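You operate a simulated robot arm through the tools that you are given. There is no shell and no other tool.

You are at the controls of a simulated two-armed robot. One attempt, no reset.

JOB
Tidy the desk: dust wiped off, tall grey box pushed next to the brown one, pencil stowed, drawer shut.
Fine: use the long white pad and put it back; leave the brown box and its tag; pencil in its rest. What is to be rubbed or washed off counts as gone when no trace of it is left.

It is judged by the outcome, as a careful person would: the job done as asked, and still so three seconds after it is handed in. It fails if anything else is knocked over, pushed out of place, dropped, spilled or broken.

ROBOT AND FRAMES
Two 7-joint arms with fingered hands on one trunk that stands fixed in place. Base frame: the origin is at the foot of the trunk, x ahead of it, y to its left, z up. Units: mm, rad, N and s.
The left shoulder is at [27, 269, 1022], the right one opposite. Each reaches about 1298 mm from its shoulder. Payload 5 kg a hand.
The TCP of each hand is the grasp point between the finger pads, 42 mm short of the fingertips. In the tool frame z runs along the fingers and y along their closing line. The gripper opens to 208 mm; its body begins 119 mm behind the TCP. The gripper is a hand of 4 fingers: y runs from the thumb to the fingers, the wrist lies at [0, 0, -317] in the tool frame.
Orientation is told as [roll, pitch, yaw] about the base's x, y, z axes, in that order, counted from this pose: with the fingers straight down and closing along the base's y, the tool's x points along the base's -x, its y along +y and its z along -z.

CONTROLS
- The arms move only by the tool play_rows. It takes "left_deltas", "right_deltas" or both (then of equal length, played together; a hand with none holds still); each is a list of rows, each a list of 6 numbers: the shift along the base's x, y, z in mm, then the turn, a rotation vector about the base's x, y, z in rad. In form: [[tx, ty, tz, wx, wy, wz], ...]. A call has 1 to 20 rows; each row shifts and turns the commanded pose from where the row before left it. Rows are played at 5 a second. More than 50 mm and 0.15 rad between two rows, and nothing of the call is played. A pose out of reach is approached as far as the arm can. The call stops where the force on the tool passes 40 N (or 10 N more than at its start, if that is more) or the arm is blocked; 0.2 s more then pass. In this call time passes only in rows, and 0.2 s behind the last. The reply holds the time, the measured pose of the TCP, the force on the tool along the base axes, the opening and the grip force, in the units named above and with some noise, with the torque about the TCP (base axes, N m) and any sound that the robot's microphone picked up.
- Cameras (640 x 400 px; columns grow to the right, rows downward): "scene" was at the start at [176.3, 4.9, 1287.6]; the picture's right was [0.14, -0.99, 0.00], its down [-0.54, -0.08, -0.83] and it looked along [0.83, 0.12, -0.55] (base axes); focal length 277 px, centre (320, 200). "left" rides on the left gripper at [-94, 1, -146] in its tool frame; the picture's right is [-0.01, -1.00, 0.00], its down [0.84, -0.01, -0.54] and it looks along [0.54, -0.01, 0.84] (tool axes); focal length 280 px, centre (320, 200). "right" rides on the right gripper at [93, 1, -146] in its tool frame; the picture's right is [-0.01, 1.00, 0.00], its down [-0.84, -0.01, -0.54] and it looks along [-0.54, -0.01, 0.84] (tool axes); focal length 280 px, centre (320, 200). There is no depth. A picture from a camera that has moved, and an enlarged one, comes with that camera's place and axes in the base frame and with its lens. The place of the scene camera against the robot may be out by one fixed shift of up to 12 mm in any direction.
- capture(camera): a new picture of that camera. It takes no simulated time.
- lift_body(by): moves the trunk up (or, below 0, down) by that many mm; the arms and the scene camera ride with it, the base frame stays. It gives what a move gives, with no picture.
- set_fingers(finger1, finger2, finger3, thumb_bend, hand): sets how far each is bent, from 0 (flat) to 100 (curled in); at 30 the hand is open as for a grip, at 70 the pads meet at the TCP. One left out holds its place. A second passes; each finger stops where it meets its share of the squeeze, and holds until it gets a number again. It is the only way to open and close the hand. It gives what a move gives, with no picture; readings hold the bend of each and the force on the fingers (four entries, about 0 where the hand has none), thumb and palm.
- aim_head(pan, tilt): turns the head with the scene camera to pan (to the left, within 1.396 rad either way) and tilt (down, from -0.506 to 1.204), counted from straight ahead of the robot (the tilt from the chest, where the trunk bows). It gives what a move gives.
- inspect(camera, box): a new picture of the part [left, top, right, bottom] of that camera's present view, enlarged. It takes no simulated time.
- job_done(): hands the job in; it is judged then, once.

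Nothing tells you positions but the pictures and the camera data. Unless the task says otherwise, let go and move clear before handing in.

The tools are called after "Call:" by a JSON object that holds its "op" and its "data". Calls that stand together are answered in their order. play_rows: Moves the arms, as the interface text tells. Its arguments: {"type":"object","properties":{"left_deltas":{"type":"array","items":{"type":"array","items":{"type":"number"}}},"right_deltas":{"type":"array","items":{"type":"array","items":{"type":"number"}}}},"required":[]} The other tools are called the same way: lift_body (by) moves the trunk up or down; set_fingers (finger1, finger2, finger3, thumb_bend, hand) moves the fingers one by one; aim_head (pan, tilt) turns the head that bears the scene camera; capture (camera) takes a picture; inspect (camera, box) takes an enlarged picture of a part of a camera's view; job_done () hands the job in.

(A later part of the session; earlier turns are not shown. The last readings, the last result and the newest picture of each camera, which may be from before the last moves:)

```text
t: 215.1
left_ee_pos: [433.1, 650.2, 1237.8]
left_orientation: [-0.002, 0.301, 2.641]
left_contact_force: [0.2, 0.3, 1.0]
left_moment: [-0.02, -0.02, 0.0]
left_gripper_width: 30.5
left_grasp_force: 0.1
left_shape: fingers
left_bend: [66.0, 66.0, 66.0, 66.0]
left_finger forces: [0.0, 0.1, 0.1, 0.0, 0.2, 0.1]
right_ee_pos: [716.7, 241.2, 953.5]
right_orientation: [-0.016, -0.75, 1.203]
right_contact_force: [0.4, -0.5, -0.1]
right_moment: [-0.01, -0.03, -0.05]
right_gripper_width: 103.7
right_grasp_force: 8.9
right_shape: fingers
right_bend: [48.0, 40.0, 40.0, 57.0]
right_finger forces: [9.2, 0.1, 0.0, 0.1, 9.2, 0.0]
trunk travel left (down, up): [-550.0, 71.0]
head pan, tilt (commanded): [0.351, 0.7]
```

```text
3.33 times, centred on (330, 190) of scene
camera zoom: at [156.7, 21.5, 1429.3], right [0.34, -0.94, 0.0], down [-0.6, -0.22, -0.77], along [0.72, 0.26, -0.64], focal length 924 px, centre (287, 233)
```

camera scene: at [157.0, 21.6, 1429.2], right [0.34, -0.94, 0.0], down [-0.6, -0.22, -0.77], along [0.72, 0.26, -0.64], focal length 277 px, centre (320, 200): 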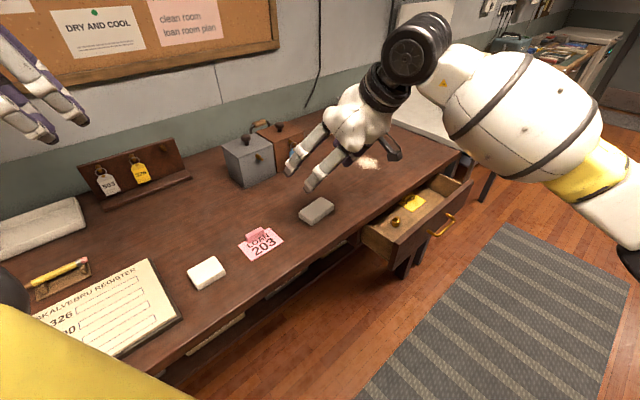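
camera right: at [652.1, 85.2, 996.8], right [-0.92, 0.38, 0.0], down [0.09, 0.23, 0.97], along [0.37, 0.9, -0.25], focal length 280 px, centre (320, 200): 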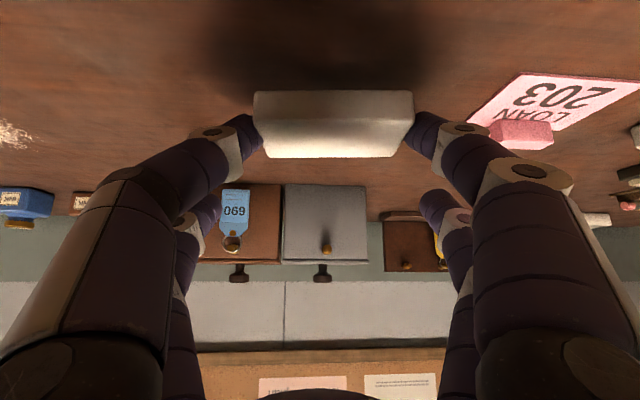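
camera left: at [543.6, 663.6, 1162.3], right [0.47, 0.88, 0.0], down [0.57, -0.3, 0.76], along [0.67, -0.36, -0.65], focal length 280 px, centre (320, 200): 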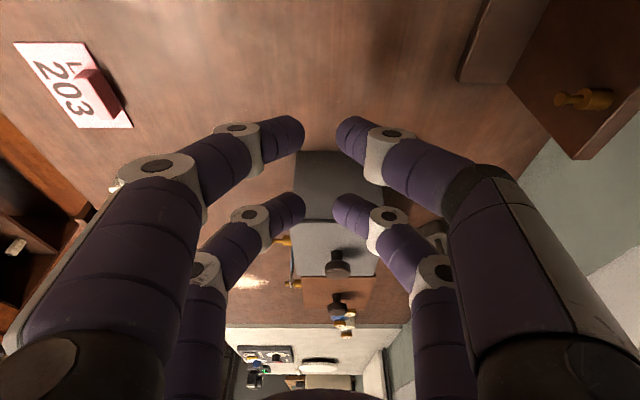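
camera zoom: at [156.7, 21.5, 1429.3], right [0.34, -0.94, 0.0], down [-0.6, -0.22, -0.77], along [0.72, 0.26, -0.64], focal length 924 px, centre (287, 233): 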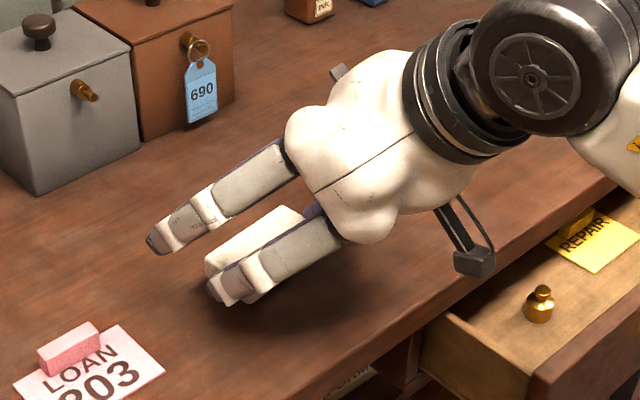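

The pad is held level. I'll carry it to just before the dust, turning so its long side sweeps across it.

Call:
{"op": "play_rows", "data": {"right_deltas": [[30, -12, 8, 0, 0, -0.1], [38, -15.5, 3, 0, 0, -0.12], [38, -15.5, 0, 0, 0, -0.12], [38, -16, 0, 0, 0, -0.12], [38, -16, 0, 0, 0, -0.12], [38, -16, 0, 0, 0, -0.12], [38, -16, 0, 0, 0, -0.123]]}}

Call:
{"op": "capture", "data": {"camera": "right"}}

Call:
{"op": "capture", "data": {"camera": "scene"}}

```text
t: 216.7
left_ee_pos: [434.1, 650.9, 1238.0]
left_orientation: [-0.001, 0.301, 2.642]
left_contact_force: [0.0, -0.1, 0.4]
left_moment: [-0.02, 0.01, 0.02]
left_gripper_width: 30.3
left_grasp_force: 0.1
left_shape: fingers
left_bend: [66.0, 66.0, 66.0, 66.0]
left_finger forces: [0.0, 0.1, 0.1, 0.0, 0.0, 0.0]
right_ee_pos: [974.4, 134.8, 964.1]
right_orientation: [-0.017, -0.749, 0.38]
right_contact_force: [-0.4, -0.2, -0.8]
right_moment: [-0.05, -0.02, -0.05]
right_gripper_width: 103.9
right_grasp_force: 9.2
right_shape: fingers
right_bend: [48.0, 40.0, 40.0, 57.0]
right_finger forces: [9.2, 0.0, 0.0, 0.0, 9.2, 0.0]
trunk travel left (down, up): [-550.0, 71.0]
head pan, tilt (commanded): [0.351, 0.7]
```

```text
taken
camera right: at [816.2, 76.2, 1007.8], right [-0.35, 0.94, 0.0], down [0.23, 0.09, 0.97], along [0.91, 0.34, -0.25], focal length 280 px, centre (320, 200)
```

right: 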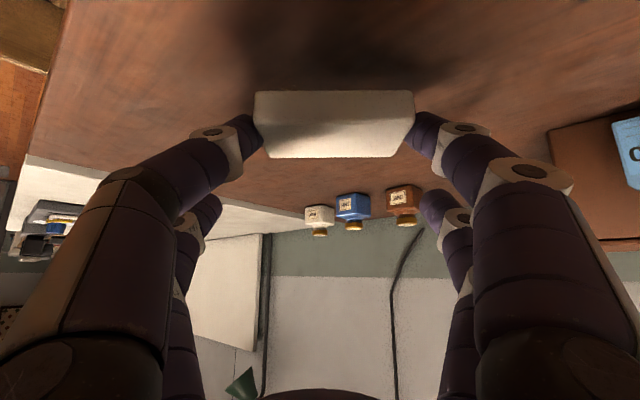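

```text
taken
camera scene: at [157.0, 21.7, 1429.2], right [0.34, -0.94, 0.0], down [-0.6, -0.22, -0.76], along [0.72, 0.26, -0.64], focal length 277 px, centre (320, 200)
```

scene: 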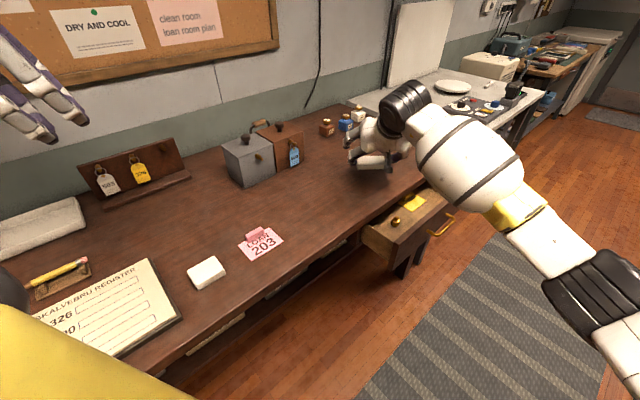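

Lowering the pad onto the desk just before the dust.

Call:
{"op": "play_rows", "data": {"right_deltas": [[-4, 0, -15, 0, 0, 0], [0, 0, -12, 0, 0, 0], [0, 0, -6, 0, 0, 0], [0, 0, -3, 0, 0, 0], [0, 0, -2, 0, 0, 0]]}}

```text
t: 217.9
left_ee_pos: [434.8, 649.1, 1238.7]
left_orientation: [-0.002, 0.302, 2.64]
left_contact_force: [0.3, 0.9, 0.3]
left_moment: [0.0, -0.03, -0.01]
left_gripper_width: 30.3
left_grasp_force: 0.1
left_shape: fingers
left_bend: [66.0, 66.0, 66.0, 66.0]
left_finger forces: [0.0, 0.1, 0.1, 0.0, 0.0, 0.0]
right_ee_pos: [970.9, 133.5, 927.4]
right_orientation: [-0.017, -0.751, 0.378]
right_contact_force: [0.2, 0.0, 4.6]
right_moment: [0.29, 0.05, 0.04]
right_gripper_width: 103.8
right_grasp_force: 9.7
right_shape: fingers
right_bend: [48.0, 40.0, 40.0, 57.0]
right_finger forces: [9.1, 0.0, 0.0, 0.0, 9.2, 0.0]
trunk travel left (down, up): [-550.0, 71.0]
head pan, tilt (commanded): [0.351, 0.7]
```

Call:
{"op": "play_rows", "data": {"right_deltas": [[0, 0, -1.5, 0, 0, 0], [7.4, 3, 0, 0, 0, 0], [7.4, 3, 0, 0, 0, 0], [7.4, 3, 0, 0, 0, 0], [7.4, 3, 0, 0, 0, 0], [7.4, 3, 0, 0, 0, 0], [7.4, 3, 0, 0, 0, 0], [7.4, 3, 0, 0, 0, 0], [7.4, 3, 0, 0, 0, 0]]}}

Call:
{"op": "capture", "data": {"camera": "right"}}

Call:
{"op": "inspect", "data": {"camera": "scene", "box": [300, 110, 460, 220]}}

```text
t: 219.9
left_ee_pos: [433.5, 650.4, 1238.5]
left_orientation: [-0.005, 0.301, 2.641]
left_contact_force: [0.1, -1.1, -0.1]
left_moment: [-0.02, 0.0, 0.01]
left_gripper_width: 30.3
left_grasp_force: 0.1
left_shape: fingers
left_bend: [66.0, 66.0, 66.0, 66.0]
left_finger forces: [0.0, 0.0, 0.0, 0.0, 0.1, 0.1]
right_ee_pos: [1030.2, 155.2, 924.3]
right_orientation: [-0.019, -0.751, 0.382]
right_contact_force: [-4.9, -2.7, 7.0]
right_moment: [0.05, 0.26, 0.07]
right_gripper_width: 104.2
right_grasp_force: 10.2
right_shape: fingers
right_bend: [48.0, 40.0, 40.0, 58.0]
right_finger forces: [9.7, 0.0, 0.0, 0.0, 9.9, 0.0]
trunk travel left (down, up): [-550.0, 71.0]
head pan, tilt (commanded): [0.351, 0.7]
```

```text
taken
camera right: at [871.3, 97.1, 968.0], right [-0.35, 0.94, 0.0], down [0.23, 0.09, 0.97], along [0.91, 0.34, -0.25], focal length 280 px, centre (320, 200)
```

right: 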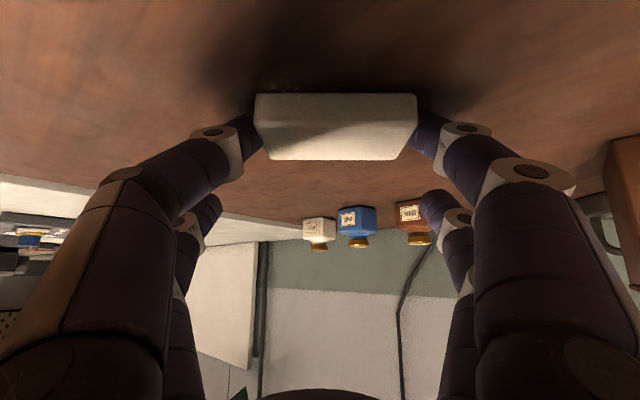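

```text
3.64 times, centred on (380, 165) of scene
camera zoom: at [156.0, 21.4, 1429.3], right [0.34, -0.94, 0.0], down [-0.6, -0.22, -0.77], along [0.72, 0.26, -0.64], focal length 1008 px, centre (102, 327)
```

zoom: 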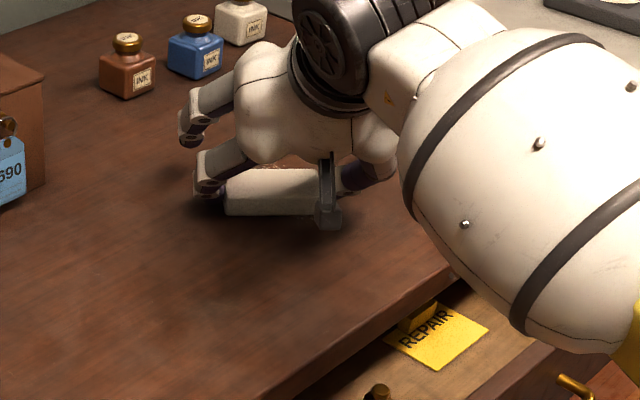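

Wiping with about 7 N. Continuing across the dust.

Call:
{"op": "play_rows", "data": {"right_deltas": [[7.4, 3, 0, 0, 0, 0], [7.4, 3, 0, 0, 0, 0], [7.4, 3, 0, 0, 0, 0], [7.4, 3, 0, 0, 0, 0], [7.4, 3, 0, 0, 0, 0], [7.4, 3, 0, 0, 0, 0], [7.4, 3, 0, 0, 0, 0], [5, 2, 0, 0, 0, 0]]}}

Call:
{"op": "inspect", "data": {"camera": "right", "box": [160, 0, 480, 200]}}

Call:
{"op": "inspect", "data": {"camera": "scene", "box": [300, 110, 460, 220]}}

```text
t: 221.6
left_ee_pos: [433.2, 649.2, 1238.6]
left_orientation: [-0.003, 0.299, 2.639]
left_contact_force: [1.7, -0.9, -0.3]
left_moment: [0.12, 0.26, -0.01]
left_gripper_width: 30.1
left_grasp_force: 0.1
left_shape: fingers
left_bend: [66.0, 66.0, 66.0, 66.0]
left_finger forces: [0.0, 0.0, 0.1, 0.1, 0.0, 0.1]
right_ee_pos: [1091.5, 157.4, 922.3]
right_orientation: [-0.017, -0.758, 0.364]
right_contact_force: [-5.3, 1.7, 28.7]
right_moment: [2.33, 0.93, 0.46]
right_gripper_width: 105.8
right_grasp_force: 19.7
right_shape: fingers
right_bend: [45.0, 40.0, 40.0, 59.0]
right_finger forces: [33.6, 0.0, 0.1, 0.0, 5.9, 0.0]
trunk travel left (down, up): [-550.0, 71.0]
head pan, tilt (commanded): [0.351, 0.7]
stopped in row 8 (right hand): the force on the tool passed its limit at 46 N (the readings are from after the stop); the commanded pose is now the measured one
```

```text
2.00 times, centred on (320, 100) of right
camera zoom: at [933.5, 101.3, 965.7], right [-0.33, 0.94, 0.0], down [0.23, 0.08, 0.97], along [0.91, 0.32, -0.24], focal length 561 px, centre (320, 400)
```

zoom: 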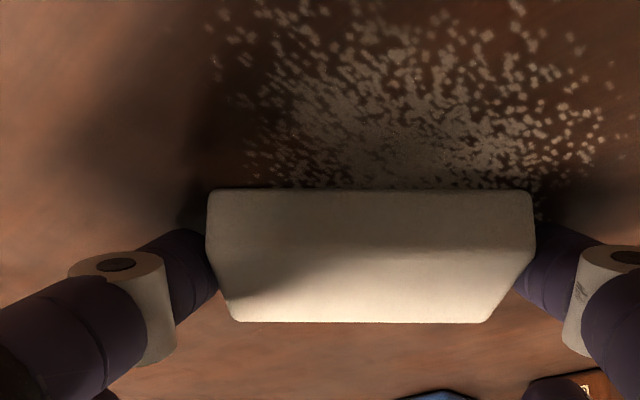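

```text
3.64 times, centred on (380, 165) of scene
camera zoom: at [156.3, 20.0, 1429.6], right [0.34, -0.94, 0.0], down [-0.6, -0.22, -0.77], along [0.72, 0.26, -0.64], focal length 1008 px, centre (102, 327)
```

zoom: 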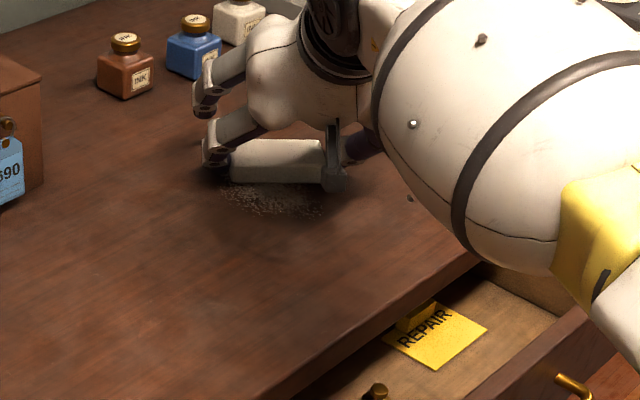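

Dust is thinning but needs more passes. I'll ease off the pressure a touch and stroke back.

Call:
{"op": "play_rows", "data": {"right_deltas": [[0, 0, 2.5, 0, 0, 0], [-7.4, -3, 0, 0, 0, 0], [-7.4, -3, 0, 0, 0, 0], [-7.4, -3, 0, 0, 0, 0], [-7.4, -3, 0, 0, 0, 0], [-7.4, -3, 0, 0, 0, 0], [-7.4, -3, 0, 0, 0, 0], [-7.4, -3, 0, 0, 0, 0], [-7.4, -3, 0, 0, 0, 0], [-7.4, -3, 0, 0, 0, 0], [-7.4, -3, 0, 0, 0, 0], [-7.4, -3, 0, 0, 0, 0], [-7.4, -3, 0, 0, 0, 0], [-7.4, -3, 0, 0, 0, 0], [-7.4, -3, 0, 0, 0, 0]]}}

Call:
{"op": "inspect", "data": {"camera": "scene", "box": [300, 110, 460, 220]}}

Call:
{"op": "inspect", "data": {"camera": "right", "box": [160, 0, 480, 250]}}

```text
t: 224.8
left_ee_pos: [432.6, 647.9, 1239.0]
left_orientation: [-0.004, 0.302, 2.641]
left_contact_force: [-0.5, 0.2, -0.4]
left_moment: [0.03, 0.0, -0.03]
left_gripper_width: 30.3
left_grasp_force: 0.1
left_shape: fingers
left_bend: [66.0, 66.0, 66.0, 66.0]
left_finger forces: [0.0, 0.0, 0.1, 0.0, 0.1, 0.0]
right_ee_pos: [986.3, 117.6, 923.5]
right_orientation: [-0.022, -0.754, 0.366]
right_contact_force: [6.0, 2.1, 33.2]
right_moment: [2.69, 0.25, -0.4]
right_gripper_width: 105.3
right_grasp_force: 24.9
right_shape: fingers
right_bend: [47.0, 40.0, 40.0, 58.0]
right_finger forces: [41.7, 0.0, 0.1, 0.0, 8.4, 0.0]
trunk travel left (down, up): [-550.0, 71.0]
head pan, tilt (commanded): [0.351, 0.7]
```

```text
3.64 times, centred on (380, 165) of scene
camera zoom: at [155.0, 21.0, 1429.5], right [0.34, -0.94, 0.0], down [-0.6, -0.22, -0.77], along [0.72, 0.26, -0.64], focal length 1008 px, centre (102, 327)
```

zoom: 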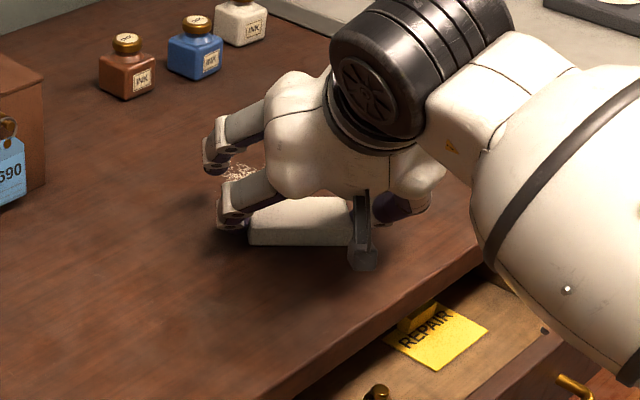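

```text
1.60 times, centred on (320, 125) of right
camera zoom: at [827.6, 61.8, 966.9], right [-0.34, 0.94, 0.0], down [0.23, 0.09, 0.97], along [0.91, 0.32, -0.25], focal length 449 px, centre (320, 320)
```

zoom: 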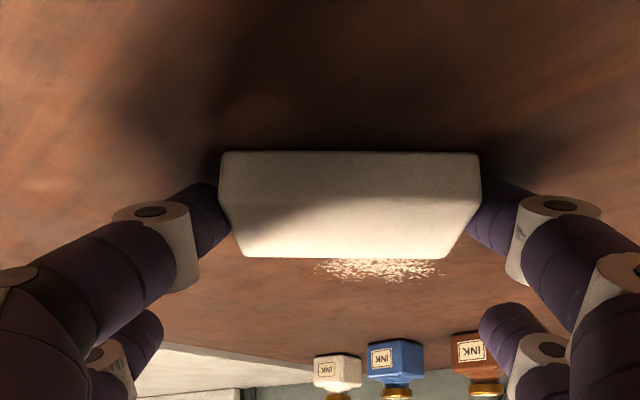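

I'll lighten the pressure, shift sideways and stroke forward again over the remaining dust.

Call:
{"op": "play_rows", "data": {"right_deltas": [[0, 0, 3, 0, 0, 0], [-5.4, 14, 0, 0, 0, 0], [-5.4, 14, 0, 0, 0, 0], [7.3, 2.8, 0, 0, 0, 0], [7.3, 2.8, 0, 0, 0, 0], [7.3, 2.8, 0, 0, 0, 0], [7.3, 2.8, 0, 0, 0, 0], [7.3, 2.8, 0, 0, 0, 0], [7.3, 2.8, 0, 0, 0, 0], [7.3, 2.8, 0, 0, 0, 0], [7.3, 2.8, 0, 0, 0, 0], [7.3, 2.8, 0, 0, 0, 0], [7.3, 2.8, 0, 0, 0, 0], [7.3, 2.8, 0, 0, 0, 0], [7.3, 2.8, 0, 0, 0, 0], [7.3, 2.8, 0, 0, 0, 0]]}}

Call:
{"op": "inspect", "data": {"camera": "right", "box": [160, 0, 480, 250]}}

Call:
{"op": "inspect", "data": {"camera": "scene", "box": [300, 110, 460, 220]}}

```text
t: 228.2
left_ee_pos: [433.5, 651.3, 1238.3]
left_orientation: [-0.004, 0.301, 2.639]
left_contact_force: [-0.1, 0.7, 0.2]
left_moment: [0.04, -0.03, -0.01]
left_gripper_width: 30.2
left_grasp_force: 0.1
left_shape: fingers
left_bend: [66.0, 66.0, 66.0, 66.0]
left_finger forces: [0.1, 0.0, 0.0, 0.1, 0.1, 0.0]
right_ee_pos: [1071.6, 182.0, 925.0]
right_orientation: [-0.018, -0.75, 0.365]
right_contact_force: [0.2, 0.2, 2.5]
right_moment: [0.09, 0.01, -0.04]
right_gripper_width: 105.2
right_grasp_force: 9.9
right_shape: fingers
right_bend: [47.0, 40.0, 40.0, 57.0]
right_finger forces: [10.5, 0.0, 0.0, 0.0, 9.2, 0.1]
trunk travel left (down, up): [-550.0, 71.0]
head pan, tilt (commanded): [0.351, 0.7]
```

```text
1.60 times, centred on (320, 125) of right
camera zoom: at [913.8, 125.6, 967.8], right [-0.33, 0.94, 0.0], down [0.23, 0.09, 0.97], along [0.91, 0.32, -0.25], focal length 449 px, centre (320, 320)
```

zoom: 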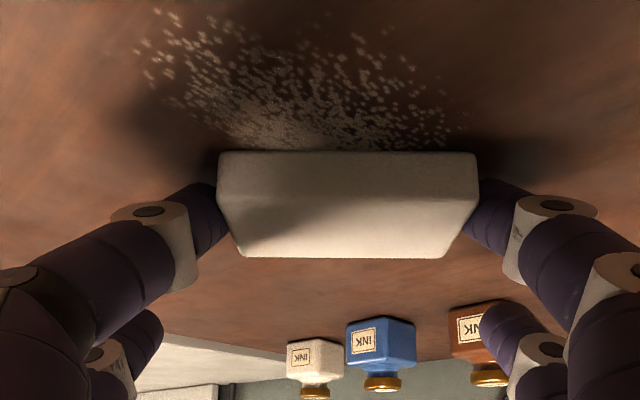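

```text
3.64 times, centred on (380, 165) of scene
camera zoom: at [156.7, 21.5, 1429.2], right [0.34, -0.94, 0.0], down [-0.6, -0.22, -0.77], along [0.72, 0.26, -0.64], focal length 1008 px, centre (102, 327)
```

zoom: 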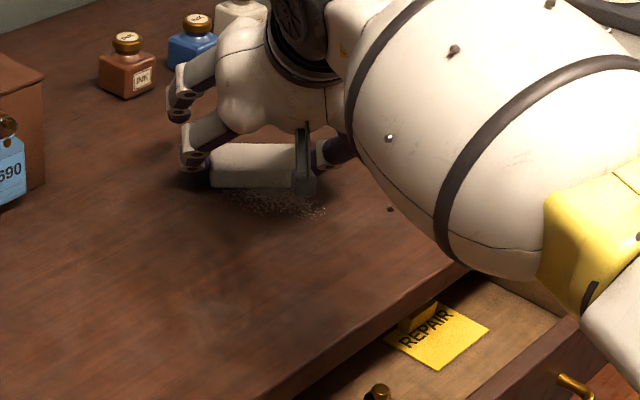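

I need a clear view of what remains; lifting the pad and moving back for a look.

Call:
{"op": "play_rows", "data": {"right_deltas": [[0, 0, 15, 0, 0, 0], [-10, -10, 30, 0, 0, 0], [-20, -40, 15, 0, 0, 0], [-20, -45, 0, 0, 0, 0], [-20, -45, 0, 0, 0, 0], [-20, -45, 0, 0, 0, 0]]}}

Call:
{"op": "inspect", "data": {"camera": "scene", "box": [300, 110, 460, 220]}}

Call:
{"op": "capture", "data": {"camera": "right"}}

```text
t: 229.6
left_ee_pos: [433.4, 649.2, 1239.0]
left_orientation: [-0.003, 0.301, 2.639]
left_contact_force: [0.6, -1.1, 0.6]
left_moment: [0.13, 0.06, 0.02]
left_gripper_width: 30.2
left_grasp_force: 0.0
left_shape: fingers
left_bend: [66.0, 66.0, 66.0, 66.0]
left_finger forces: [0.0, 0.1, 0.0, 0.1, 0.0, 0.0]
right_ee_pos: [979.7, -1.5, 981.2]
right_orientation: [-0.018, -0.75, 0.365]
right_contact_force: [0.1, 0.2, -0.2]
right_moment: [-0.04, -0.05, -0.07]
right_gripper_width: 105.4
right_grasp_force: 8.7
right_shape: fingers
right_bend: [47.0, 40.0, 40.0, 57.0]
right_finger forces: [9.1, 0.0, 0.0, 0.1, 9.1, 0.1]
trunk travel left (down, up): [-550.0, 71.0]
head pan, tilt (commanded): [0.351, 0.7]
```

```text
3.64 times, centred on (380, 165) of scene
camera zoom: at [157.1, 20.5, 1429.3], right [0.34, -0.94, 0.0], down [-0.6, -0.22, -0.77], along [0.72, 0.26, -0.64], focal length 1008 px, centre (102, 327)
```

zoom: 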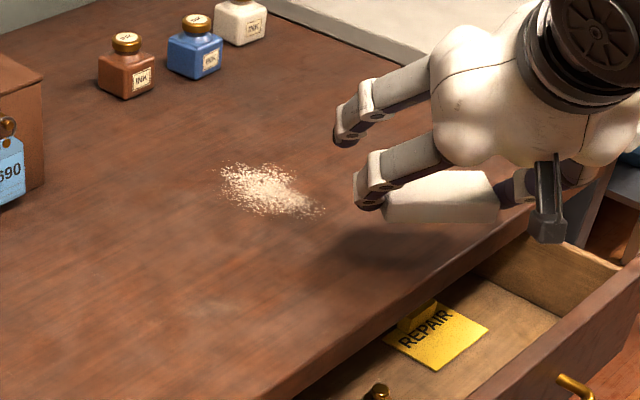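

```text
taken
camera right: at [821.8, -58.4, 1025.0], right [-0.34, 0.94, 0.0], down [0.23, 0.09, 0.97], along [0.91, 0.32, -0.25], focal length 280 px, centre (320, 200)
```

right: 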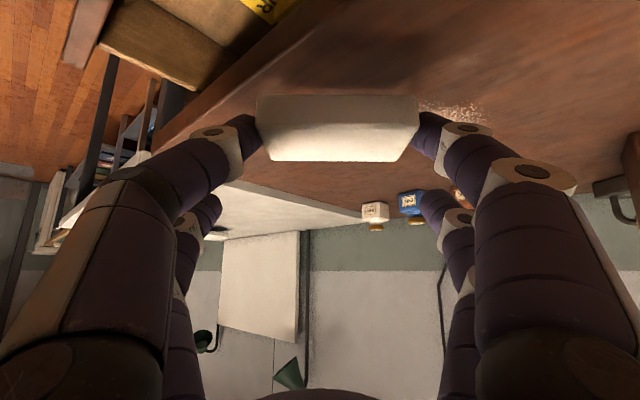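

The dust is only partly gone: the pad wasn't pressing evenly. I'll set the pad down next to the dust and regrip it higher and centred, so I can press harder without the fingers touching the desk.

Call:
{"op": "play_rows", "data": {"right_deltas": [[-2, 30, 0, 0, 0, 0], [-2, 35, 0, 0, 0, 0], [-2, 35, 0, 0, 0, 0], [-2, 35, -10, 0, 0, 0.015], [0, 0, -20, 0, 0, 0], [0, 0, -12, 0, 0, 0], [0, 0, -6, 0, 0, 0], [0, 0, -3, 0, 0, 0]]}}

Call:
{"op": "capture", "data": {"camera": "right"}}

```text
t: 231.4
left_ee_pos: [432.3, 650.1, 1236.6]
left_orientation: [-0.001, 0.3, 2.64]
left_contact_force: [0.7, -0.3, 0.2]
left_moment: [-0.05, -0.02, 0.0]
left_gripper_width: 30.2
left_grasp_force: 0.0
left_shape: fingers
left_bend: [66.0, 66.0, 66.0, 66.0]
left_finger forces: [0.0, 0.0, 0.1, 0.0, 0.0, 0.0]
right_ee_pos: [974.0, 132.5, 933.4]
right_orientation: [-0.02, -0.75, 0.38]
right_contact_force: [0.1, -0.8, -0.4]
right_moment: [0.02, -0.01, -0.01]
right_gripper_width: 105.3
right_grasp_force: 8.7
right_shape: fingers
right_bend: [47.0, 40.0, 40.0, 57.0]
right_finger forces: [9.1, 0.1, 0.0, 0.0, 9.1, 0.0]
trunk travel left (down, up): [-550.0, 71.0]
head pan, tilt (commanded): [0.351, 0.7]
```

```text
taken
camera right: at [815.7, 73.4, 976.7], right [-0.35, 0.94, 0.0], down [0.23, 0.09, 0.97], along [0.91, 0.34, -0.25], focal length 280 px, centre (320, 200)
```

right: 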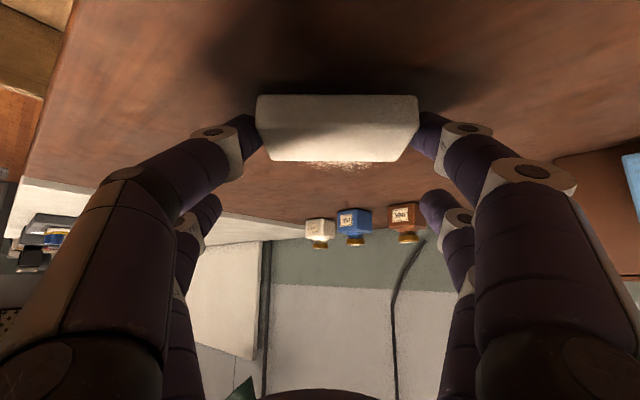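

Call:
{"op": "play_rows", "data": {"right_deltas": [[0, 0, -3, 0, 0, 0], [0, 0, -2, 0, 0, 0], [0, 0, -2, 0, 0, 0], [0, 0, -1.5, 0, 0, 0]]}}

Call:
{"op": "set_fingers", "data": {"hand": "right", "finger1": 46, "thumb_bend": 48}}

Call:
{"op": "capture", "data": {"camera": "right"}}

```text
t: 232.4
left_ee_pos: [434.4, 649.4, 1238.3]
left_orientation: [-0.002, 0.301, 2.643]
left_contact_force: [0.1, 0.3, -1.1]
left_moment: [0.05, 0.02, 0.02]
left_gripper_width: 30.5
left_grasp_force: 0.0
left_shape: fingers
left_bend: [66.0, 66.0, 66.0, 66.0]
left_finger forces: [0.0, 0.0, 0.0, 0.0, 0.0, 0.0]
right_ee_pos: [973.1, 132.3, 923.7]
right_orientation: [-0.018, -0.753, 0.382]
right_contact_force: [0.1, -0.4, 4.0]
right_moment: [0.29, 0.08, -0.01]
right_gripper_width: 105.2
right_grasp_force: 11.0
right_shape: fingers
right_bend: [47.0, 40.0, 40.0, 57.0]
right_finger forces: [13.4, 0.0, 0.0, 0.0, 9.3, 0.0]
trunk travel left (down, up): [-550.0, 71.0]
head pan, tilt (commanded): [0.351, 0.7]
```

```text
t: 233.4
left_ee_pos: [432.9, 649.0, 1237.5]
left_orientation: [-0.001, 0.301, 2.641]
left_contact_force: [-0.3, -0.5, -0.5]
left_moment: [-0.02, 0.0, -0.01]
left_gripper_width: 30.2
left_grasp_force: 0.0
left_shape: fingers
left_bend: [66.0, 66.0, 66.0, 66.0]
left_finger forces: [0.1, 0.0, 0.0, 0.0, 0.0, 0.0]
right_ee_pos: [973.9, 132.7, 923.9]
right_orientation: [-0.019, -0.752, 0.381]
right_contact_force: [3.5, -0.3, 8.2]
right_moment: [0.57, -0.06, -0.21]
right_gripper_width: 126.0
right_grasp_force: 3.5
right_shape: fingers
right_bend: [47.0, 40.0, 40.0, 48.0]
right_finger forces: [8.6, 0.1, 0.0, 0.0, 0.1, 0.1]
trunk travel left (down, up): [-550.0, 71.0]
head pan, tilt (commanded): [0.351, 0.7]
```

```text
taken
camera right: at [815.6, 73.7, 967.6], right [-0.35, 0.94, 0.0], down [0.23, 0.09, 0.97], along [0.91, 0.34, -0.25], focal length 280 px, centre (320, 200)
```

right: 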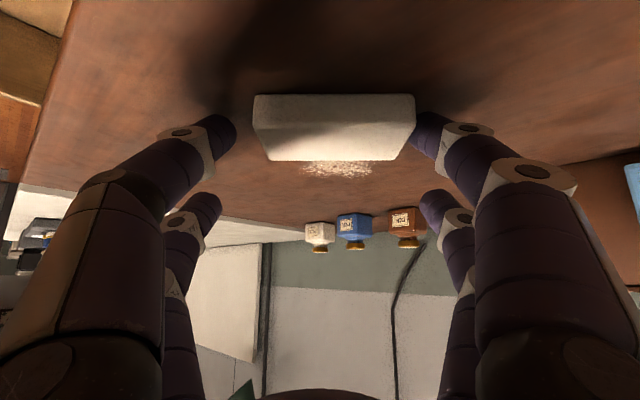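

Call:
{"op": "play_rows", "data": {"right_deltas": [[0, 0, 8, 0, 0, 0], [-3.3, 8.4, 0, 0, 0, 0]]}}

Call:
{"op": "set_fingers", "data": {"hand": "right", "finger1": 51, "thumb_bend": 51}}

Call:
{"op": "set_fingers", "data": {"hand": "right", "finger1": 62, "thumb_bend": 62}}

Call:
{"op": "capture", "data": {"camera": "right"}}

```text
t: 234.0
left_ee_pos: [432.6, 650.0, 1237.4]
left_orientation: [-0.003, 0.3, 2.641]
left_contact_force: [-0.3, 1.0, -0.2]
left_moment: [-0.05, 0.0, 0.01]
left_gripper_width: 30.1
left_grasp_force: 0.0
left_shape: fingers
left_bend: [66.0, 66.0, 66.0, 66.0]
left_finger forces: [0.1, 0.0, 0.0, 0.0, 0.1, 0.0]
right_ee_pos: [970.3, 141.6, 929.8]
right_orientation: [-0.021, -0.748, 0.38]
right_contact_force: [0.1, 1.1, 0.3]
right_moment: [0.01, -0.03, -0.02]
right_gripper_width: 128.4
right_grasp_force: 0.1
right_shape: fingers
right_bend: [46.0, 40.0, 40.0, 48.0]
right_finger forces: [0.0, 0.0, 0.0, 0.0, 0.0, 0.0]
trunk travel left (down, up): [-550.0, 71.0]
head pan, tilt (commanded): [0.351, 0.7]
```

```text
t: 235.0
left_ee_pos: [435.1, 649.7, 1237.5]
left_orientation: [-0.001, 0.3, 2.642]
left_contact_force: [-0.6, 0.0, -0.3]
left_moment: [-0.02, 0.0, -0.02]
left_gripper_width: 30.3
left_grasp_force: 0.1
left_shape: fingers
left_bend: [66.0, 66.0, 66.0, 66.0]
left_finger forces: [0.0, 0.1, 0.1, 0.0, 0.0, 0.0]
right_ee_pos: [971.3, 140.7, 932.3]
right_orientation: [-0.02, -0.752, 0.38]
right_contact_force: [0.2, -0.1, 0.2]
right_moment: [0.0, -0.02, -0.01]
right_gripper_width: 109.1
right_grasp_force: 1.0
right_shape: fingers
right_bend: [51.0, 40.0, 40.0, 51.0]
right_finger forces: [0.5, 0.0, 0.0, 0.0, 0.4, 0.0]
trunk travel left (down, up): [-550.0, 71.0]
head pan, tilt (commanded): [0.351, 0.7]
```

```text
t: 236.0
left_ee_pos: [434.2, 649.8, 1237.7]
left_orientation: [-0.001, 0.3, 2.642]
left_contact_force: [-0.1, -0.7, -0.4]
left_moment: [0.0, 0.01, -0.01]
left_gripper_width: 30.1
left_grasp_force: 0.0
left_shape: fingers
left_bend: [66.0, 66.0, 66.0, 66.0]
left_finger forces: [0.0, 0.0, 0.1, 0.1, 0.1, 0.0]
right_ee_pos: [970.2, 141.4, 931.3]
right_orientation: [-0.018, -0.751, 0.382]
right_contact_force: [0.1, 0.0, 0.0]
right_moment: [0.01, -0.04, 0.02]
right_gripper_width: 104.9
right_grasp_force: 10.9
right_shape: fingers
right_bend: [46.0, 40.0, 40.0, 59.0]
right_finger forces: [10.7, 0.0, 0.0, 0.0, 10.6, 0.0]
trunk travel left (down, up): [-550.0, 71.0]
head pan, tilt (commanded): [0.351, 0.7]
```

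```text
taken
camera right: at [812.3, 82.4, 975.0], right [-0.35, 0.94, 0.0], down [0.23, 0.09, 0.97], along [0.91, 0.34, -0.25], focal length 280 px, centre (320, 200)
```

right: 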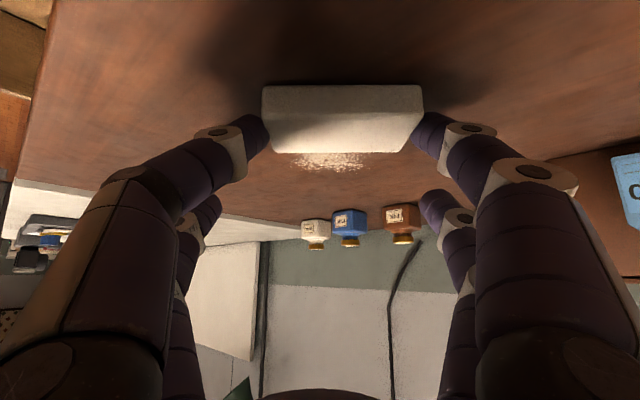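

Call:
{"op": "play_rows", "data": {"right_deltas": [[0, 0, -1.5, 0, 0, 0], [0, 0, -1.5, 0, 0, 0], [0, 0, -1.5, 0, 0, 0]]}}

```text
t: 236.8
left_ee_pos: [433.1, 649.4, 1237.8]
left_orientation: [-0.002, 0.302, 2.64]
left_contact_force: [-0.1, -0.1, -0.1]
left_moment: [0.02, 0.0, 0.01]
left_gripper_width: 30.3
left_grasp_force: 0.3
left_shape: fingers
left_bend: [66.0, 66.0, 66.0, 66.0]
left_finger forces: [0.0, 0.0, 0.1, 0.1, 0.1, 0.0]
right_ee_pos: [970.3, 140.5, 929.0]
right_orientation: [-0.018, -0.754, 0.38]
right_contact_force: [-1.5, -1.8, 9.3]
right_moment: [0.45, 0.18, 0.04]
right_gripper_width: 105.0
right_grasp_force: 10.8
right_shape: fingers
right_bend: [46.0, 40.0, 40.0, 59.0]
right_finger forces: [10.3, 0.1, 0.0, 0.0, 11.6, 0.1]
trunk travel left (down, up): [-550.0, 71.0]
head pan, tilt (commanded): [0.351, 0.7]
```

About 9 N purely on the pad now. Press slightly more and stroke.

Call:
{"op": "play_rows", "data": {"right_deltas": [[0, 0, -1.5, 0, 0, 0], [7.4, 3, 0, 0, 0, 0], [7.4, 3, 0, 0, 0, 0], [7.4, 3, 0, 0, 0, 0], [7.4, 3, 0, 0, 0, 0], [7.4, 3, 0, 0, 0, 0], [7.4, 3, 0, 0, 0, 0], [7.4, 3, 0, 0, 0, 0], [7.4, 3, 0, 0, 0, 0]]}}

Call:
{"op": "play_rows", "data": {"right_deltas": [[7.4, 3, 0, 0, 0, 0], [7.4, 3, 0, 0, 0, 0], [7.4, 3, 0, 0, 0, 0], [7.4, 3, 0, 0, 0, 0], [7.4, 3, 0, 0, 0, 0], [7.4, 3, 0, 0, 0, 0]]}}

Call:
{"op": "inspect", "data": {"camera": "right", "box": [160, 0, 480, 250]}}

```text
t: 238.8
left_ee_pos: [432.1, 650.5, 1239.0]
left_orientation: [0.0, 0.301, 2.642]
left_contact_force: [-0.4, -0.1, -0.2]
left_moment: [-0.02, 0.02, -0.02]
left_gripper_width: 30.4
left_grasp_force: 0.0
left_shape: fingers
left_bend: [66.0, 66.0, 66.0, 66.0]
left_finger forces: [0.0, 0.1, 0.1, 0.0, 0.0, 0.0]
right_ee_pos: [1029.7, 163.9, 926.4]
right_orientation: [-0.019, -0.749, 0.38]
right_contact_force: [-2.8, -0.9, 3.9]
right_moment: [0.03, 0.14, 0.06]
right_gripper_width: 105.3
right_grasp_force: 10.9
right_shape: fingers
right_bend: [46.0, 40.0, 40.0, 60.0]
right_finger forces: [11.0, 0.0, 0.0, 0.1, 10.5, 0.0]
trunk travel left (down, up): [-550.0, 71.0]
head pan, tilt (commanded): [0.351, 0.7]
```

```text
t: 240.2
left_ee_pos: [432.3, 649.7, 1236.9]
left_orientation: [-0.001, 0.3, 2.64]
left_contact_force: [-0.1, 0.1, 0.1]
left_moment: [0.01, -0.02, 0.01]
left_gripper_width: 30.1
left_grasp_force: 0.0
left_shape: fingers
left_bend: [66.0, 66.0, 66.0, 66.0]
left_finger forces: [0.0, 0.1, 0.0, 0.1, 0.1, 0.0]
right_ee_pos: [1073.9, 183.2, 926.8]
right_orientation: [-0.02, -0.752, 0.381]
right_contact_force: [-0.6, 0.1, 1.3]
right_moment: [0.06, 0.05, 0.0]
right_gripper_width: 105.3
right_grasp_force: 10.7
right_shape: fingers
right_bend: [46.0, 40.0, 40.0, 60.0]
right_finger forces: [10.7, 0.0, 0.1, 0.0, 10.3, 0.1]
trunk travel left (down, up): [-550.0, 71.0]
head pan, tilt (commanded): [0.351, 0.7]
```

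```text
1.60 times, centred on (320, 125) of right
camera zoom: at [915.7, 124.4, 969.9], right [-0.35, 0.94, 0.0], down [0.23, 0.09, 0.97], along [0.91, 0.34, -0.25], focal length 449 px, centre (320, 320)
```

zoom: 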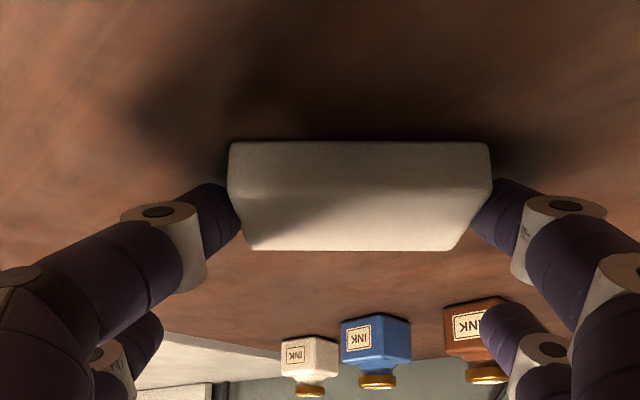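

That pass cleaned thoroughly. I'll shift sideways and stroke back to catch the remaining edge areas.

Call:
{"op": "play_rows", "data": {"right_deltas": [[0, 0, -1.5, 0, 0, 0], [4, -10, 0, 0, 0, 0], [3.5, -9, 0, 0, 0, 0], [3.5, -9, 0, 0, 0, 0], [-7.4, -3, -0.5, 0, 0, 0], [-7.4, -3, 0, 0, 0, 0], [-7.4, -3, -0.5, 0, 0, 0], [-7.4, -3, 0, 0, 0, 0], [-7.4, -3, 0, 0, 0, 0], [-7.4, -3, 0, 0, 0, 0], [-7.4, -3, 0, 0, 0, 0], [-7.4, -3, 0, 0, 0, 0], [-7.4, -3, 0, 0, 0, 0], [-7.4, -3, 0, 0, 0, 0], [-7.4, -3, 0, 0, 0, 0], [-7.4, -3, 0, 0, 0, 0], [-7.4, -3, 0, 0, 0, 0], [-7.4, -3, 0, 0, 0, 0]]}}

Call:
{"op": "inspect", "data": {"camera": "right", "box": [160, 0, 480, 250]}}

Call:
{"op": "inspect", "data": {"camera": "scene", "box": [300, 110, 460, 220]}}

```text
t: 244.0
left_ee_pos: [433.4, 650.3, 1237.8]
left_orientation: [0.0, 0.301, 2.64]
left_contact_force: [-0.5, 0.5, 0.9]
left_moment: [-0.01, 0.0, 0.0]
left_gripper_width: 30.0
left_grasp_force: 0.1
left_shape: fingers
left_bend: [66.0, 66.0, 66.0, 66.0]
left_finger forces: [0.1, 0.0, 0.0, 0.0, 0.0, 0.0]
right_ee_pos: [981.6, 113.5, 924.1]
right_orientation: [-0.019, -0.751, 0.38]
right_contact_force: [3.3, 0.8, 5.3]
right_moment: [0.25, -0.06, -0.06]
right_gripper_width: 105.1
right_grasp_force: 11.1
right_shape: fingers
right_bend: [45.0, 40.0, 40.0, 60.0]
right_finger forces: [11.8, 0.1, 0.0, 0.1, 10.5, 0.0]
trunk travel left (down, up): [-550.0, 71.0]
head pan, tilt (commanded): [0.351, 0.7]
```

```text
1.60 times, centred on (320, 125) of right
camera zoom: at [823.6, 54.3, 967.5], right [-0.35, 0.94, 0.0], down [0.23, 0.09, 0.97], along [0.91, 0.34, -0.25], focal length 449 px, centre (320, 320)
```

zoom: 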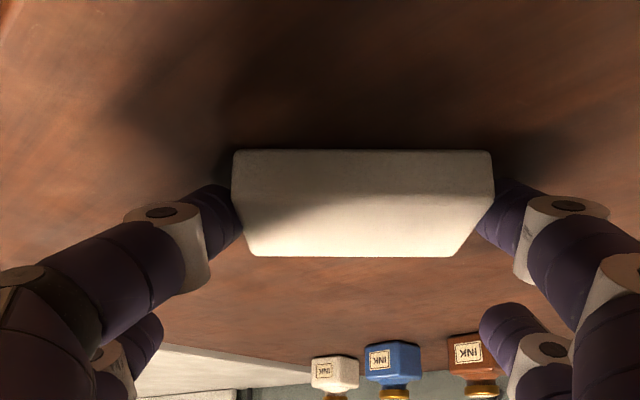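

```text
3.64 times, centred on (380, 165) of scene
camera zoom: at [156.7, 21.4, 1429.3], right [0.34, -0.94, 0.0], down [-0.6, -0.22, -0.77], along [0.72, 0.26, -0.64], focal length 1008 px, centre (102, 327)
```

zoom: 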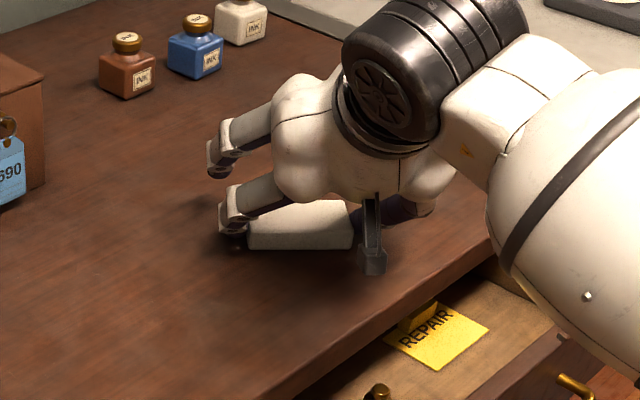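

The desk looks clean. I'll lift the pad aside and inspect the area closely for traces.

Call:
{"op": "play_rows", "data": {"right_deltas": [[0, 0, 15, 0, 0, 0], [-5, -15, 30, 0, 0, 0], [-20, -40, 10, 0, 0, 0], [-20, -40, 0, 0, 0, 0], [-20, -40, 0, 0, 0, 0]]}}

Call:
{"op": "inspect", "data": {"camera": "scene", "box": [330, 130, 420, 190]}}

Call:
{"op": "inspect", "data": {"camera": "scene", "box": [260, 120, 440, 240]}}

```text
t: 245.2
left_ee_pos: [433.9, 648.1, 1238.4]
left_orientation: [-0.003, 0.3, 2.642]
left_contact_force: [-0.2, -0.8, -0.1]
left_moment: [0.18, 0.0, 0.02]
left_gripper_width: 30.1
left_grasp_force: 0.1
left_shape: fingers
left_bend: [66.0, 66.0, 66.0, 66.0]
left_finger forces: [0.1, 0.1, 0.0, 0.0, 0.0, 0.0]
right_ee_pos: [915.0, -22.3, 978.7]
right_orientation: [-0.019, -0.754, 0.381]
right_contact_force: [0.3, -0.6, -0.1]
right_moment: [-0.03, 0.01, -0.02]
right_gripper_width: 105.2
right_grasp_force: 10.1
right_shape: fingers
right_bend: [45.0, 40.0, 40.0, 60.0]
right_finger forces: [10.4, 0.0, 0.0, 0.0, 10.4, 0.0]
trunk travel left (down, up): [-550.0, 71.0]
head pan, tilt (commanded): [0.351, 0.7]
```

```text
6.67 times, centred on (375, 160) of scene
camera zoom: at [157.2, 20.4, 1429.3], right [0.34, -0.94, 0.0], down [-0.6, -0.22, -0.77], along [0.72, 0.26, -0.64], focal length 1847 px, centre (-47, 467)
```

zoom: 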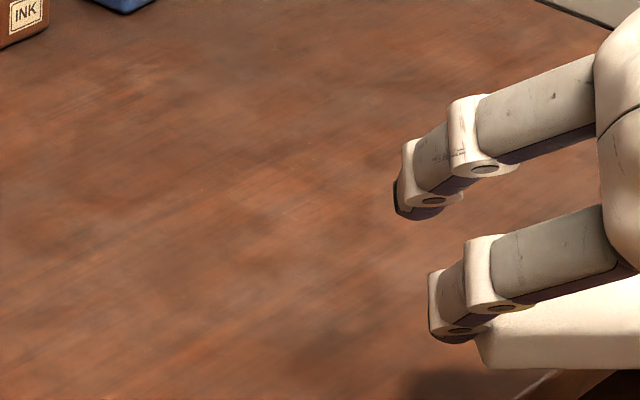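

```text
3.33 times, centred on (350, 180) of scene
camera zoom: at [157.2, 20.4, 1429.3], right [0.34, -0.94, 0.0], down [-0.6, -0.22, -0.77], along [0.72, 0.26, -0.64], focal length 924 px, centre (220, 267)
```

zoom: 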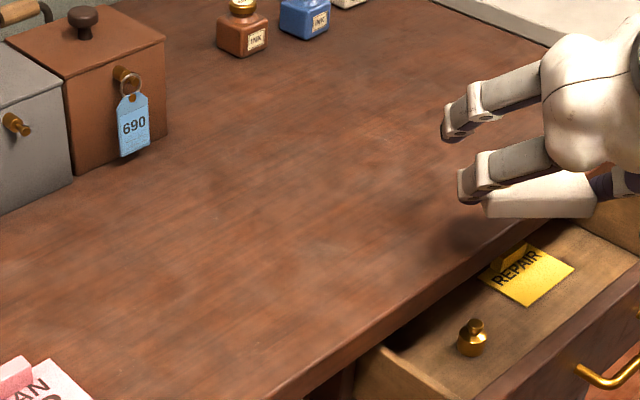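

Call:
{"op": "capture", "data": {"camera": "right"}}

Call:
{"op": "inspect", "data": {"camera": "right", "box": [400, 60, 640, 210]}}

```text
taken
camera right: at [757.2, -81.7, 1021.1], right [-0.35, 0.94, 0.0], down [0.23, 0.09, 0.97], along [0.91, 0.34, -0.25], focal length 280 px, centre (320, 200)
```

right: 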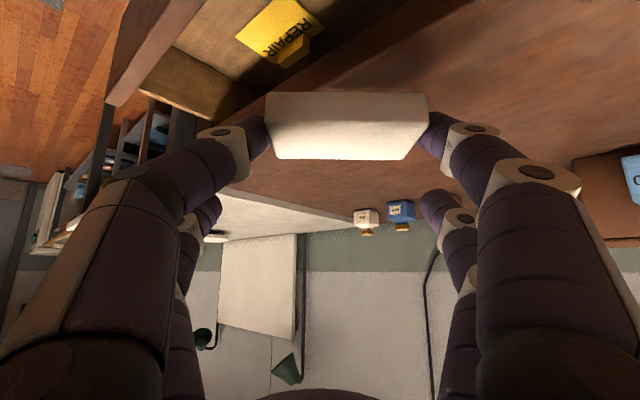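

```text
2.67 times, centred on (520, 135) of right
camera zoom: at [757.2, -81.7, 1021.1], right [-0.35, 0.94, 0.0], down [0.23, 0.09, 0.97], along [0.91, 0.34, -0.25], focal length 748 px, centre (-213, 373)
```

zoom: 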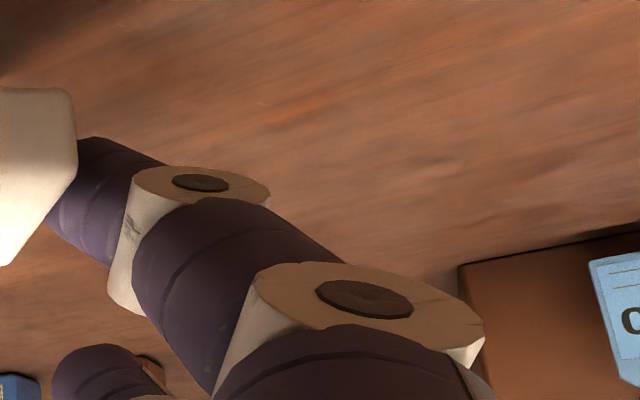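

It appears clean. For certainty I'll make one more careful pass each way before returning the pad.

Call:
{"op": "play_rows", "data": {"right_deltas": [[13.5, 40, 0, 0, 0, 0], [13.5, 40, 0, 0, 0, 0], [13.5, 40, -5, 0, 0, 0], [13.5, 43, -15, 0, 0, 0], [0, 0, -18, 0, 0, 0], [0, 0, -9, 0, 0, 0], [0, 0, -4, 0, 0, 0], [0, 0, -2, 0, 0, 0], [0, 0, -2, 0, 0, 0]]}}

Call:
{"op": "play_rows", "data": {"right_deltas": [[0, 0, -1.5, 0, 0, 0], [7.4, 3, 0, 0, 0, 0], [7.4, 3, 0, 0, 0, 0], [7.4, 3, 0, 0, 0, 0], [7.4, 3, 0, 0, 0, 0], [7.4, 3, 0, 0, 0, 0], [7.4, 3, 0, 0, 0, 0], [7.4, 3, 0, 0, 0, 0], [7.4, 3, 0, 0, 0, 0], [7.4, 3, 0, 0, 0, 0], [7.4, 3, -0.5, 0, 0, 0], [7.4, 3, 0, 0, 0, 0], [7.4, 3, -0.5, 0, 0, 0], [7.4, 3, 0, 0, 0, 0], [7.4, 3, 0, 0, 0, 0]]}}

```text
t: 247.2
left_ee_pos: [434.2, 649.5, 1237.1]
left_orientation: [-0.002, 0.301, 2.641]
left_contact_force: [0.0, 0.6, 0.2]
left_moment: [-0.01, -0.01, -0.02]
left_gripper_width: 30.3
left_grasp_force: 0.2
left_shape: fingers
left_bend: [66.0, 66.0, 66.0, 66.0]
left_finger forces: [0.0, 0.0, 0.1, 0.0, 0.1, 0.0]
right_ee_pos: [969.9, 141.7, 924.5]
right_orientation: [-0.018, -0.75, 0.381]
right_contact_force: [0.1, -0.2, 1.1]
right_moment: [0.04, 0.02, -0.03]
right_gripper_width: 104.8
right_grasp_force: 10.9
right_shape: fingers
right_bend: [45.0, 40.0, 40.0, 60.0]
right_finger forces: [10.8, 0.0, 0.0, 0.0, 10.0, 0.0]
trunk travel left (down, up): [-550.0, 71.0]
head pan, tilt (commanded): [0.351, 0.7]
```

```text
t: 250.4
left_ee_pos: [432.0, 648.8, 1238.4]
left_orientation: [-0.005, 0.302, 2.64]
left_contact_force: [-0.3, 0.1, 0.7]
left_moment: [-0.02, -0.03, 0.01]
left_gripper_width: 30.3
left_grasp_force: 0.0
left_shape: fingers
left_bend: [66.0, 66.0, 66.0, 66.0]
left_finger forces: [0.0, 0.0, 0.0, 0.0, 0.1, 0.0]
right_ee_pos: [1073.1, 182.8, 924.5]
right_orientation: [-0.02, -0.751, 0.38]
right_contact_force: [-7.0, -1.2, 19.6]
right_moment: [1.09, 0.69, 0.37]
right_gripper_width: 105.1
right_grasp_force: 15.3
right_shape: fingers
right_bend: [45.0, 40.0, 40.0, 60.0]
right_finger forces: [22.6, 0.0, 0.0, 0.1, 9.2, 0.0]
trunk travel left (down, up): [-550.0, 71.0]
head pan, tilt (commanded): [0.351, 0.7]
```

Call:
{"op": "play_rows", "data": {"right_deltas": [[4, -10, 1, 0, 0, 0], [3.5, -9, 0, 0, 0, 0], [3.5, -9, 0, 0, 0, 0], [-7.4, -3, 0, 0, 0, 0], [-7.4, -3, 0, 0, 0, 0], [-7.4, -3, 0, 0, 0, 0], [-7.4, -3, 0, 0, 0, 0], [-7.4, -3, 0, 0, 0, 0], [-7.4, -3, 0, 0, 0, 0], [-7.4, -3, 0, 0, 0, 0], [-7.4, -3, 0, 0, 0, 0], [-7.4, -3, 0, 0, 0, 0], [-7.4, -3, 0, 0, 0, 0], [-7.4, -3, 0, 0, 0, 0], [-7.4, -3, 0, 0, 0, 0], [-7.4, -3, 0, 0, 0, 0], [-7.4, -3, 0, 0, 0, 0]]}}

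Call:
{"op": "inspect", "data": {"camera": "right", "box": [160, 0, 480, 250]}}

```text
t: 254.0
left_ee_pos: [432.1, 649.4, 1237.9]
left_orientation: [-0.002, 0.301, 2.641]
left_contact_force: [0.9, -0.2, -0.2]
left_moment: [-0.01, 0.01, -0.01]
left_gripper_width: 30.3
left_grasp_force: 0.1
left_shape: fingers
left_bend: [66.0, 66.0, 66.0, 66.0]
left_finger forces: [0.1, 0.1, 0.0, 0.0, 0.1, 0.0]
right_ee_pos: [980.8, 113.7, 923.9]
right_orientation: [-0.019, -0.752, 0.38]
right_contact_force: [5.4, 2.2, 22.8]
right_moment: [1.58, 0.09, -0.44]
right_gripper_width: 105.1
right_grasp_force: 19.7
right_shape: fingers
right_bend: [45.0, 40.0, 40.0, 60.0]
right_finger forces: [29.6, 0.0, 0.1, 0.1, 10.4, 0.0]
trunk travel left (down, up): [-550.0, 71.0]
head pan, tilt (commanded): [0.351, 0.7]
```

```text
1.60 times, centred on (320, 125) of right
camera zoom: at [822.4, 54.5, 966.9], right [-0.35, 0.94, 0.0], down [0.23, 0.09, 0.97], along [0.91, 0.34, -0.25], focal length 449 px, centre (320, 320)
```

zoom: 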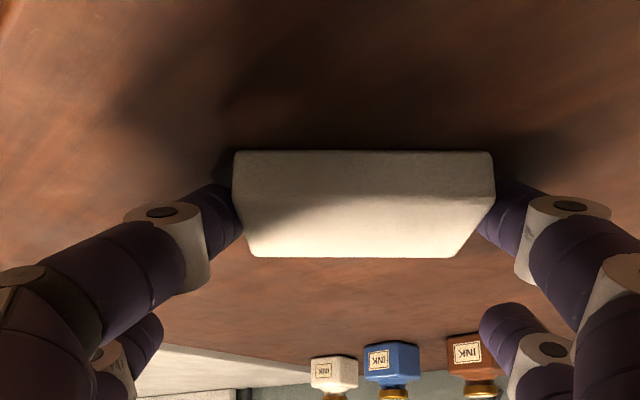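

Clean everywhere. Now I return the pad to its original place and orientation.

Call:
{"op": "play_rows", "data": {"right_deltas": [[0, 0, 12, 0, 0, 0], [0, 0, 25, 0, 0, 0], [-35, 17, 3, 0, 0, 0.117], [-35, 17, 0, 0, 0, 0.117], [-35, 17, 0, 0, 0, 0.117], [-35, 17, 0, 0, 0, 0.117], [-36, 17, 0, 0, 0, 0.118], [-36, 17, 0, 0, 0, 0.118], [-36, 17, 0, 0, 0, 0.118]]}}

Call:
{"op": "capture", "data": {"camera": "right"}}

Call:
{"op": "inspect", "data": {"camera": "scene", "box": [240, 130, 420, 250]}}

```text
t: 256.0
left_ee_pos: [433.3, 650.0, 1238.0]
left_orientation: [-0.002, 0.301, 2.64]
left_contact_force: [-0.2, 0.1, 0.0]
left_moment: [0.02, -0.03, 0.01]
left_gripper_width: 30.1
left_grasp_force: 0.1
left_shape: fingers
left_bend: [66.0, 66.0, 66.0, 66.0]
left_finger forces: [0.0, 0.1, 0.0, 0.1, 0.1, 0.0]
right_ee_pos: [733.3, 232.7, 963.0]
right_orientation: [-0.02, -0.75, 1.205]
right_contact_force: [0.1, -0.4, -0.2]
right_moment: [-0.01, 0.0, 0.0]
right_gripper_width: 105.3
right_grasp_force: 10.6
right_shape: fingers
right_bend: [45.0, 40.0, 40.0, 60.0]
right_finger forces: [10.5, 0.1, 0.0, 0.1, 10.5, 0.0]
trunk travel left (down, up): [-550.0, 71.0]
head pan, tilt (commanded): [0.351, 0.7]
```

```text
taken
camera right: at [669.0, 76.3, 1006.2], right [-0.92, 0.38, 0.0], down [0.09, 0.23, 0.97], along [0.37, 0.9, -0.25], focal length 280 px, centre (320, 200)
```

right: 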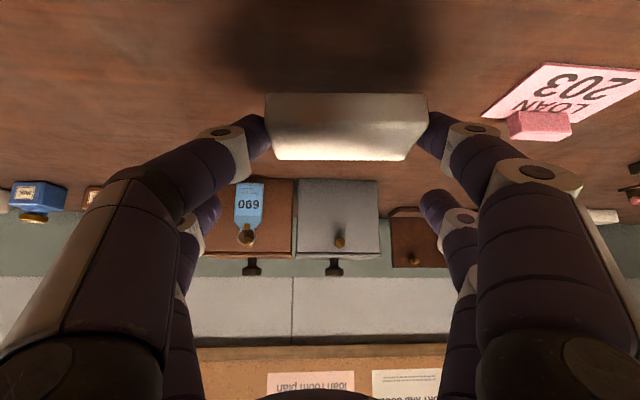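

```text
3.33 times, centred on (330, 190) of scene
camera zoom: at [156.8, 21.6, 1429.3], right [0.34, -0.94, 0.0], down [-0.6, -0.22, -0.77], along [0.72, 0.26, -0.64], focal length 924 px, centre (287, 233)
```

zoom: 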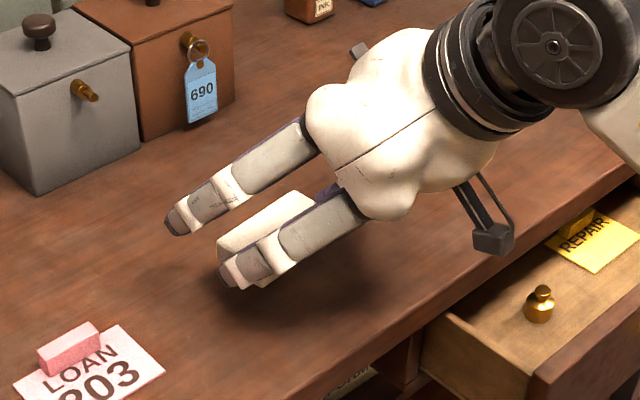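

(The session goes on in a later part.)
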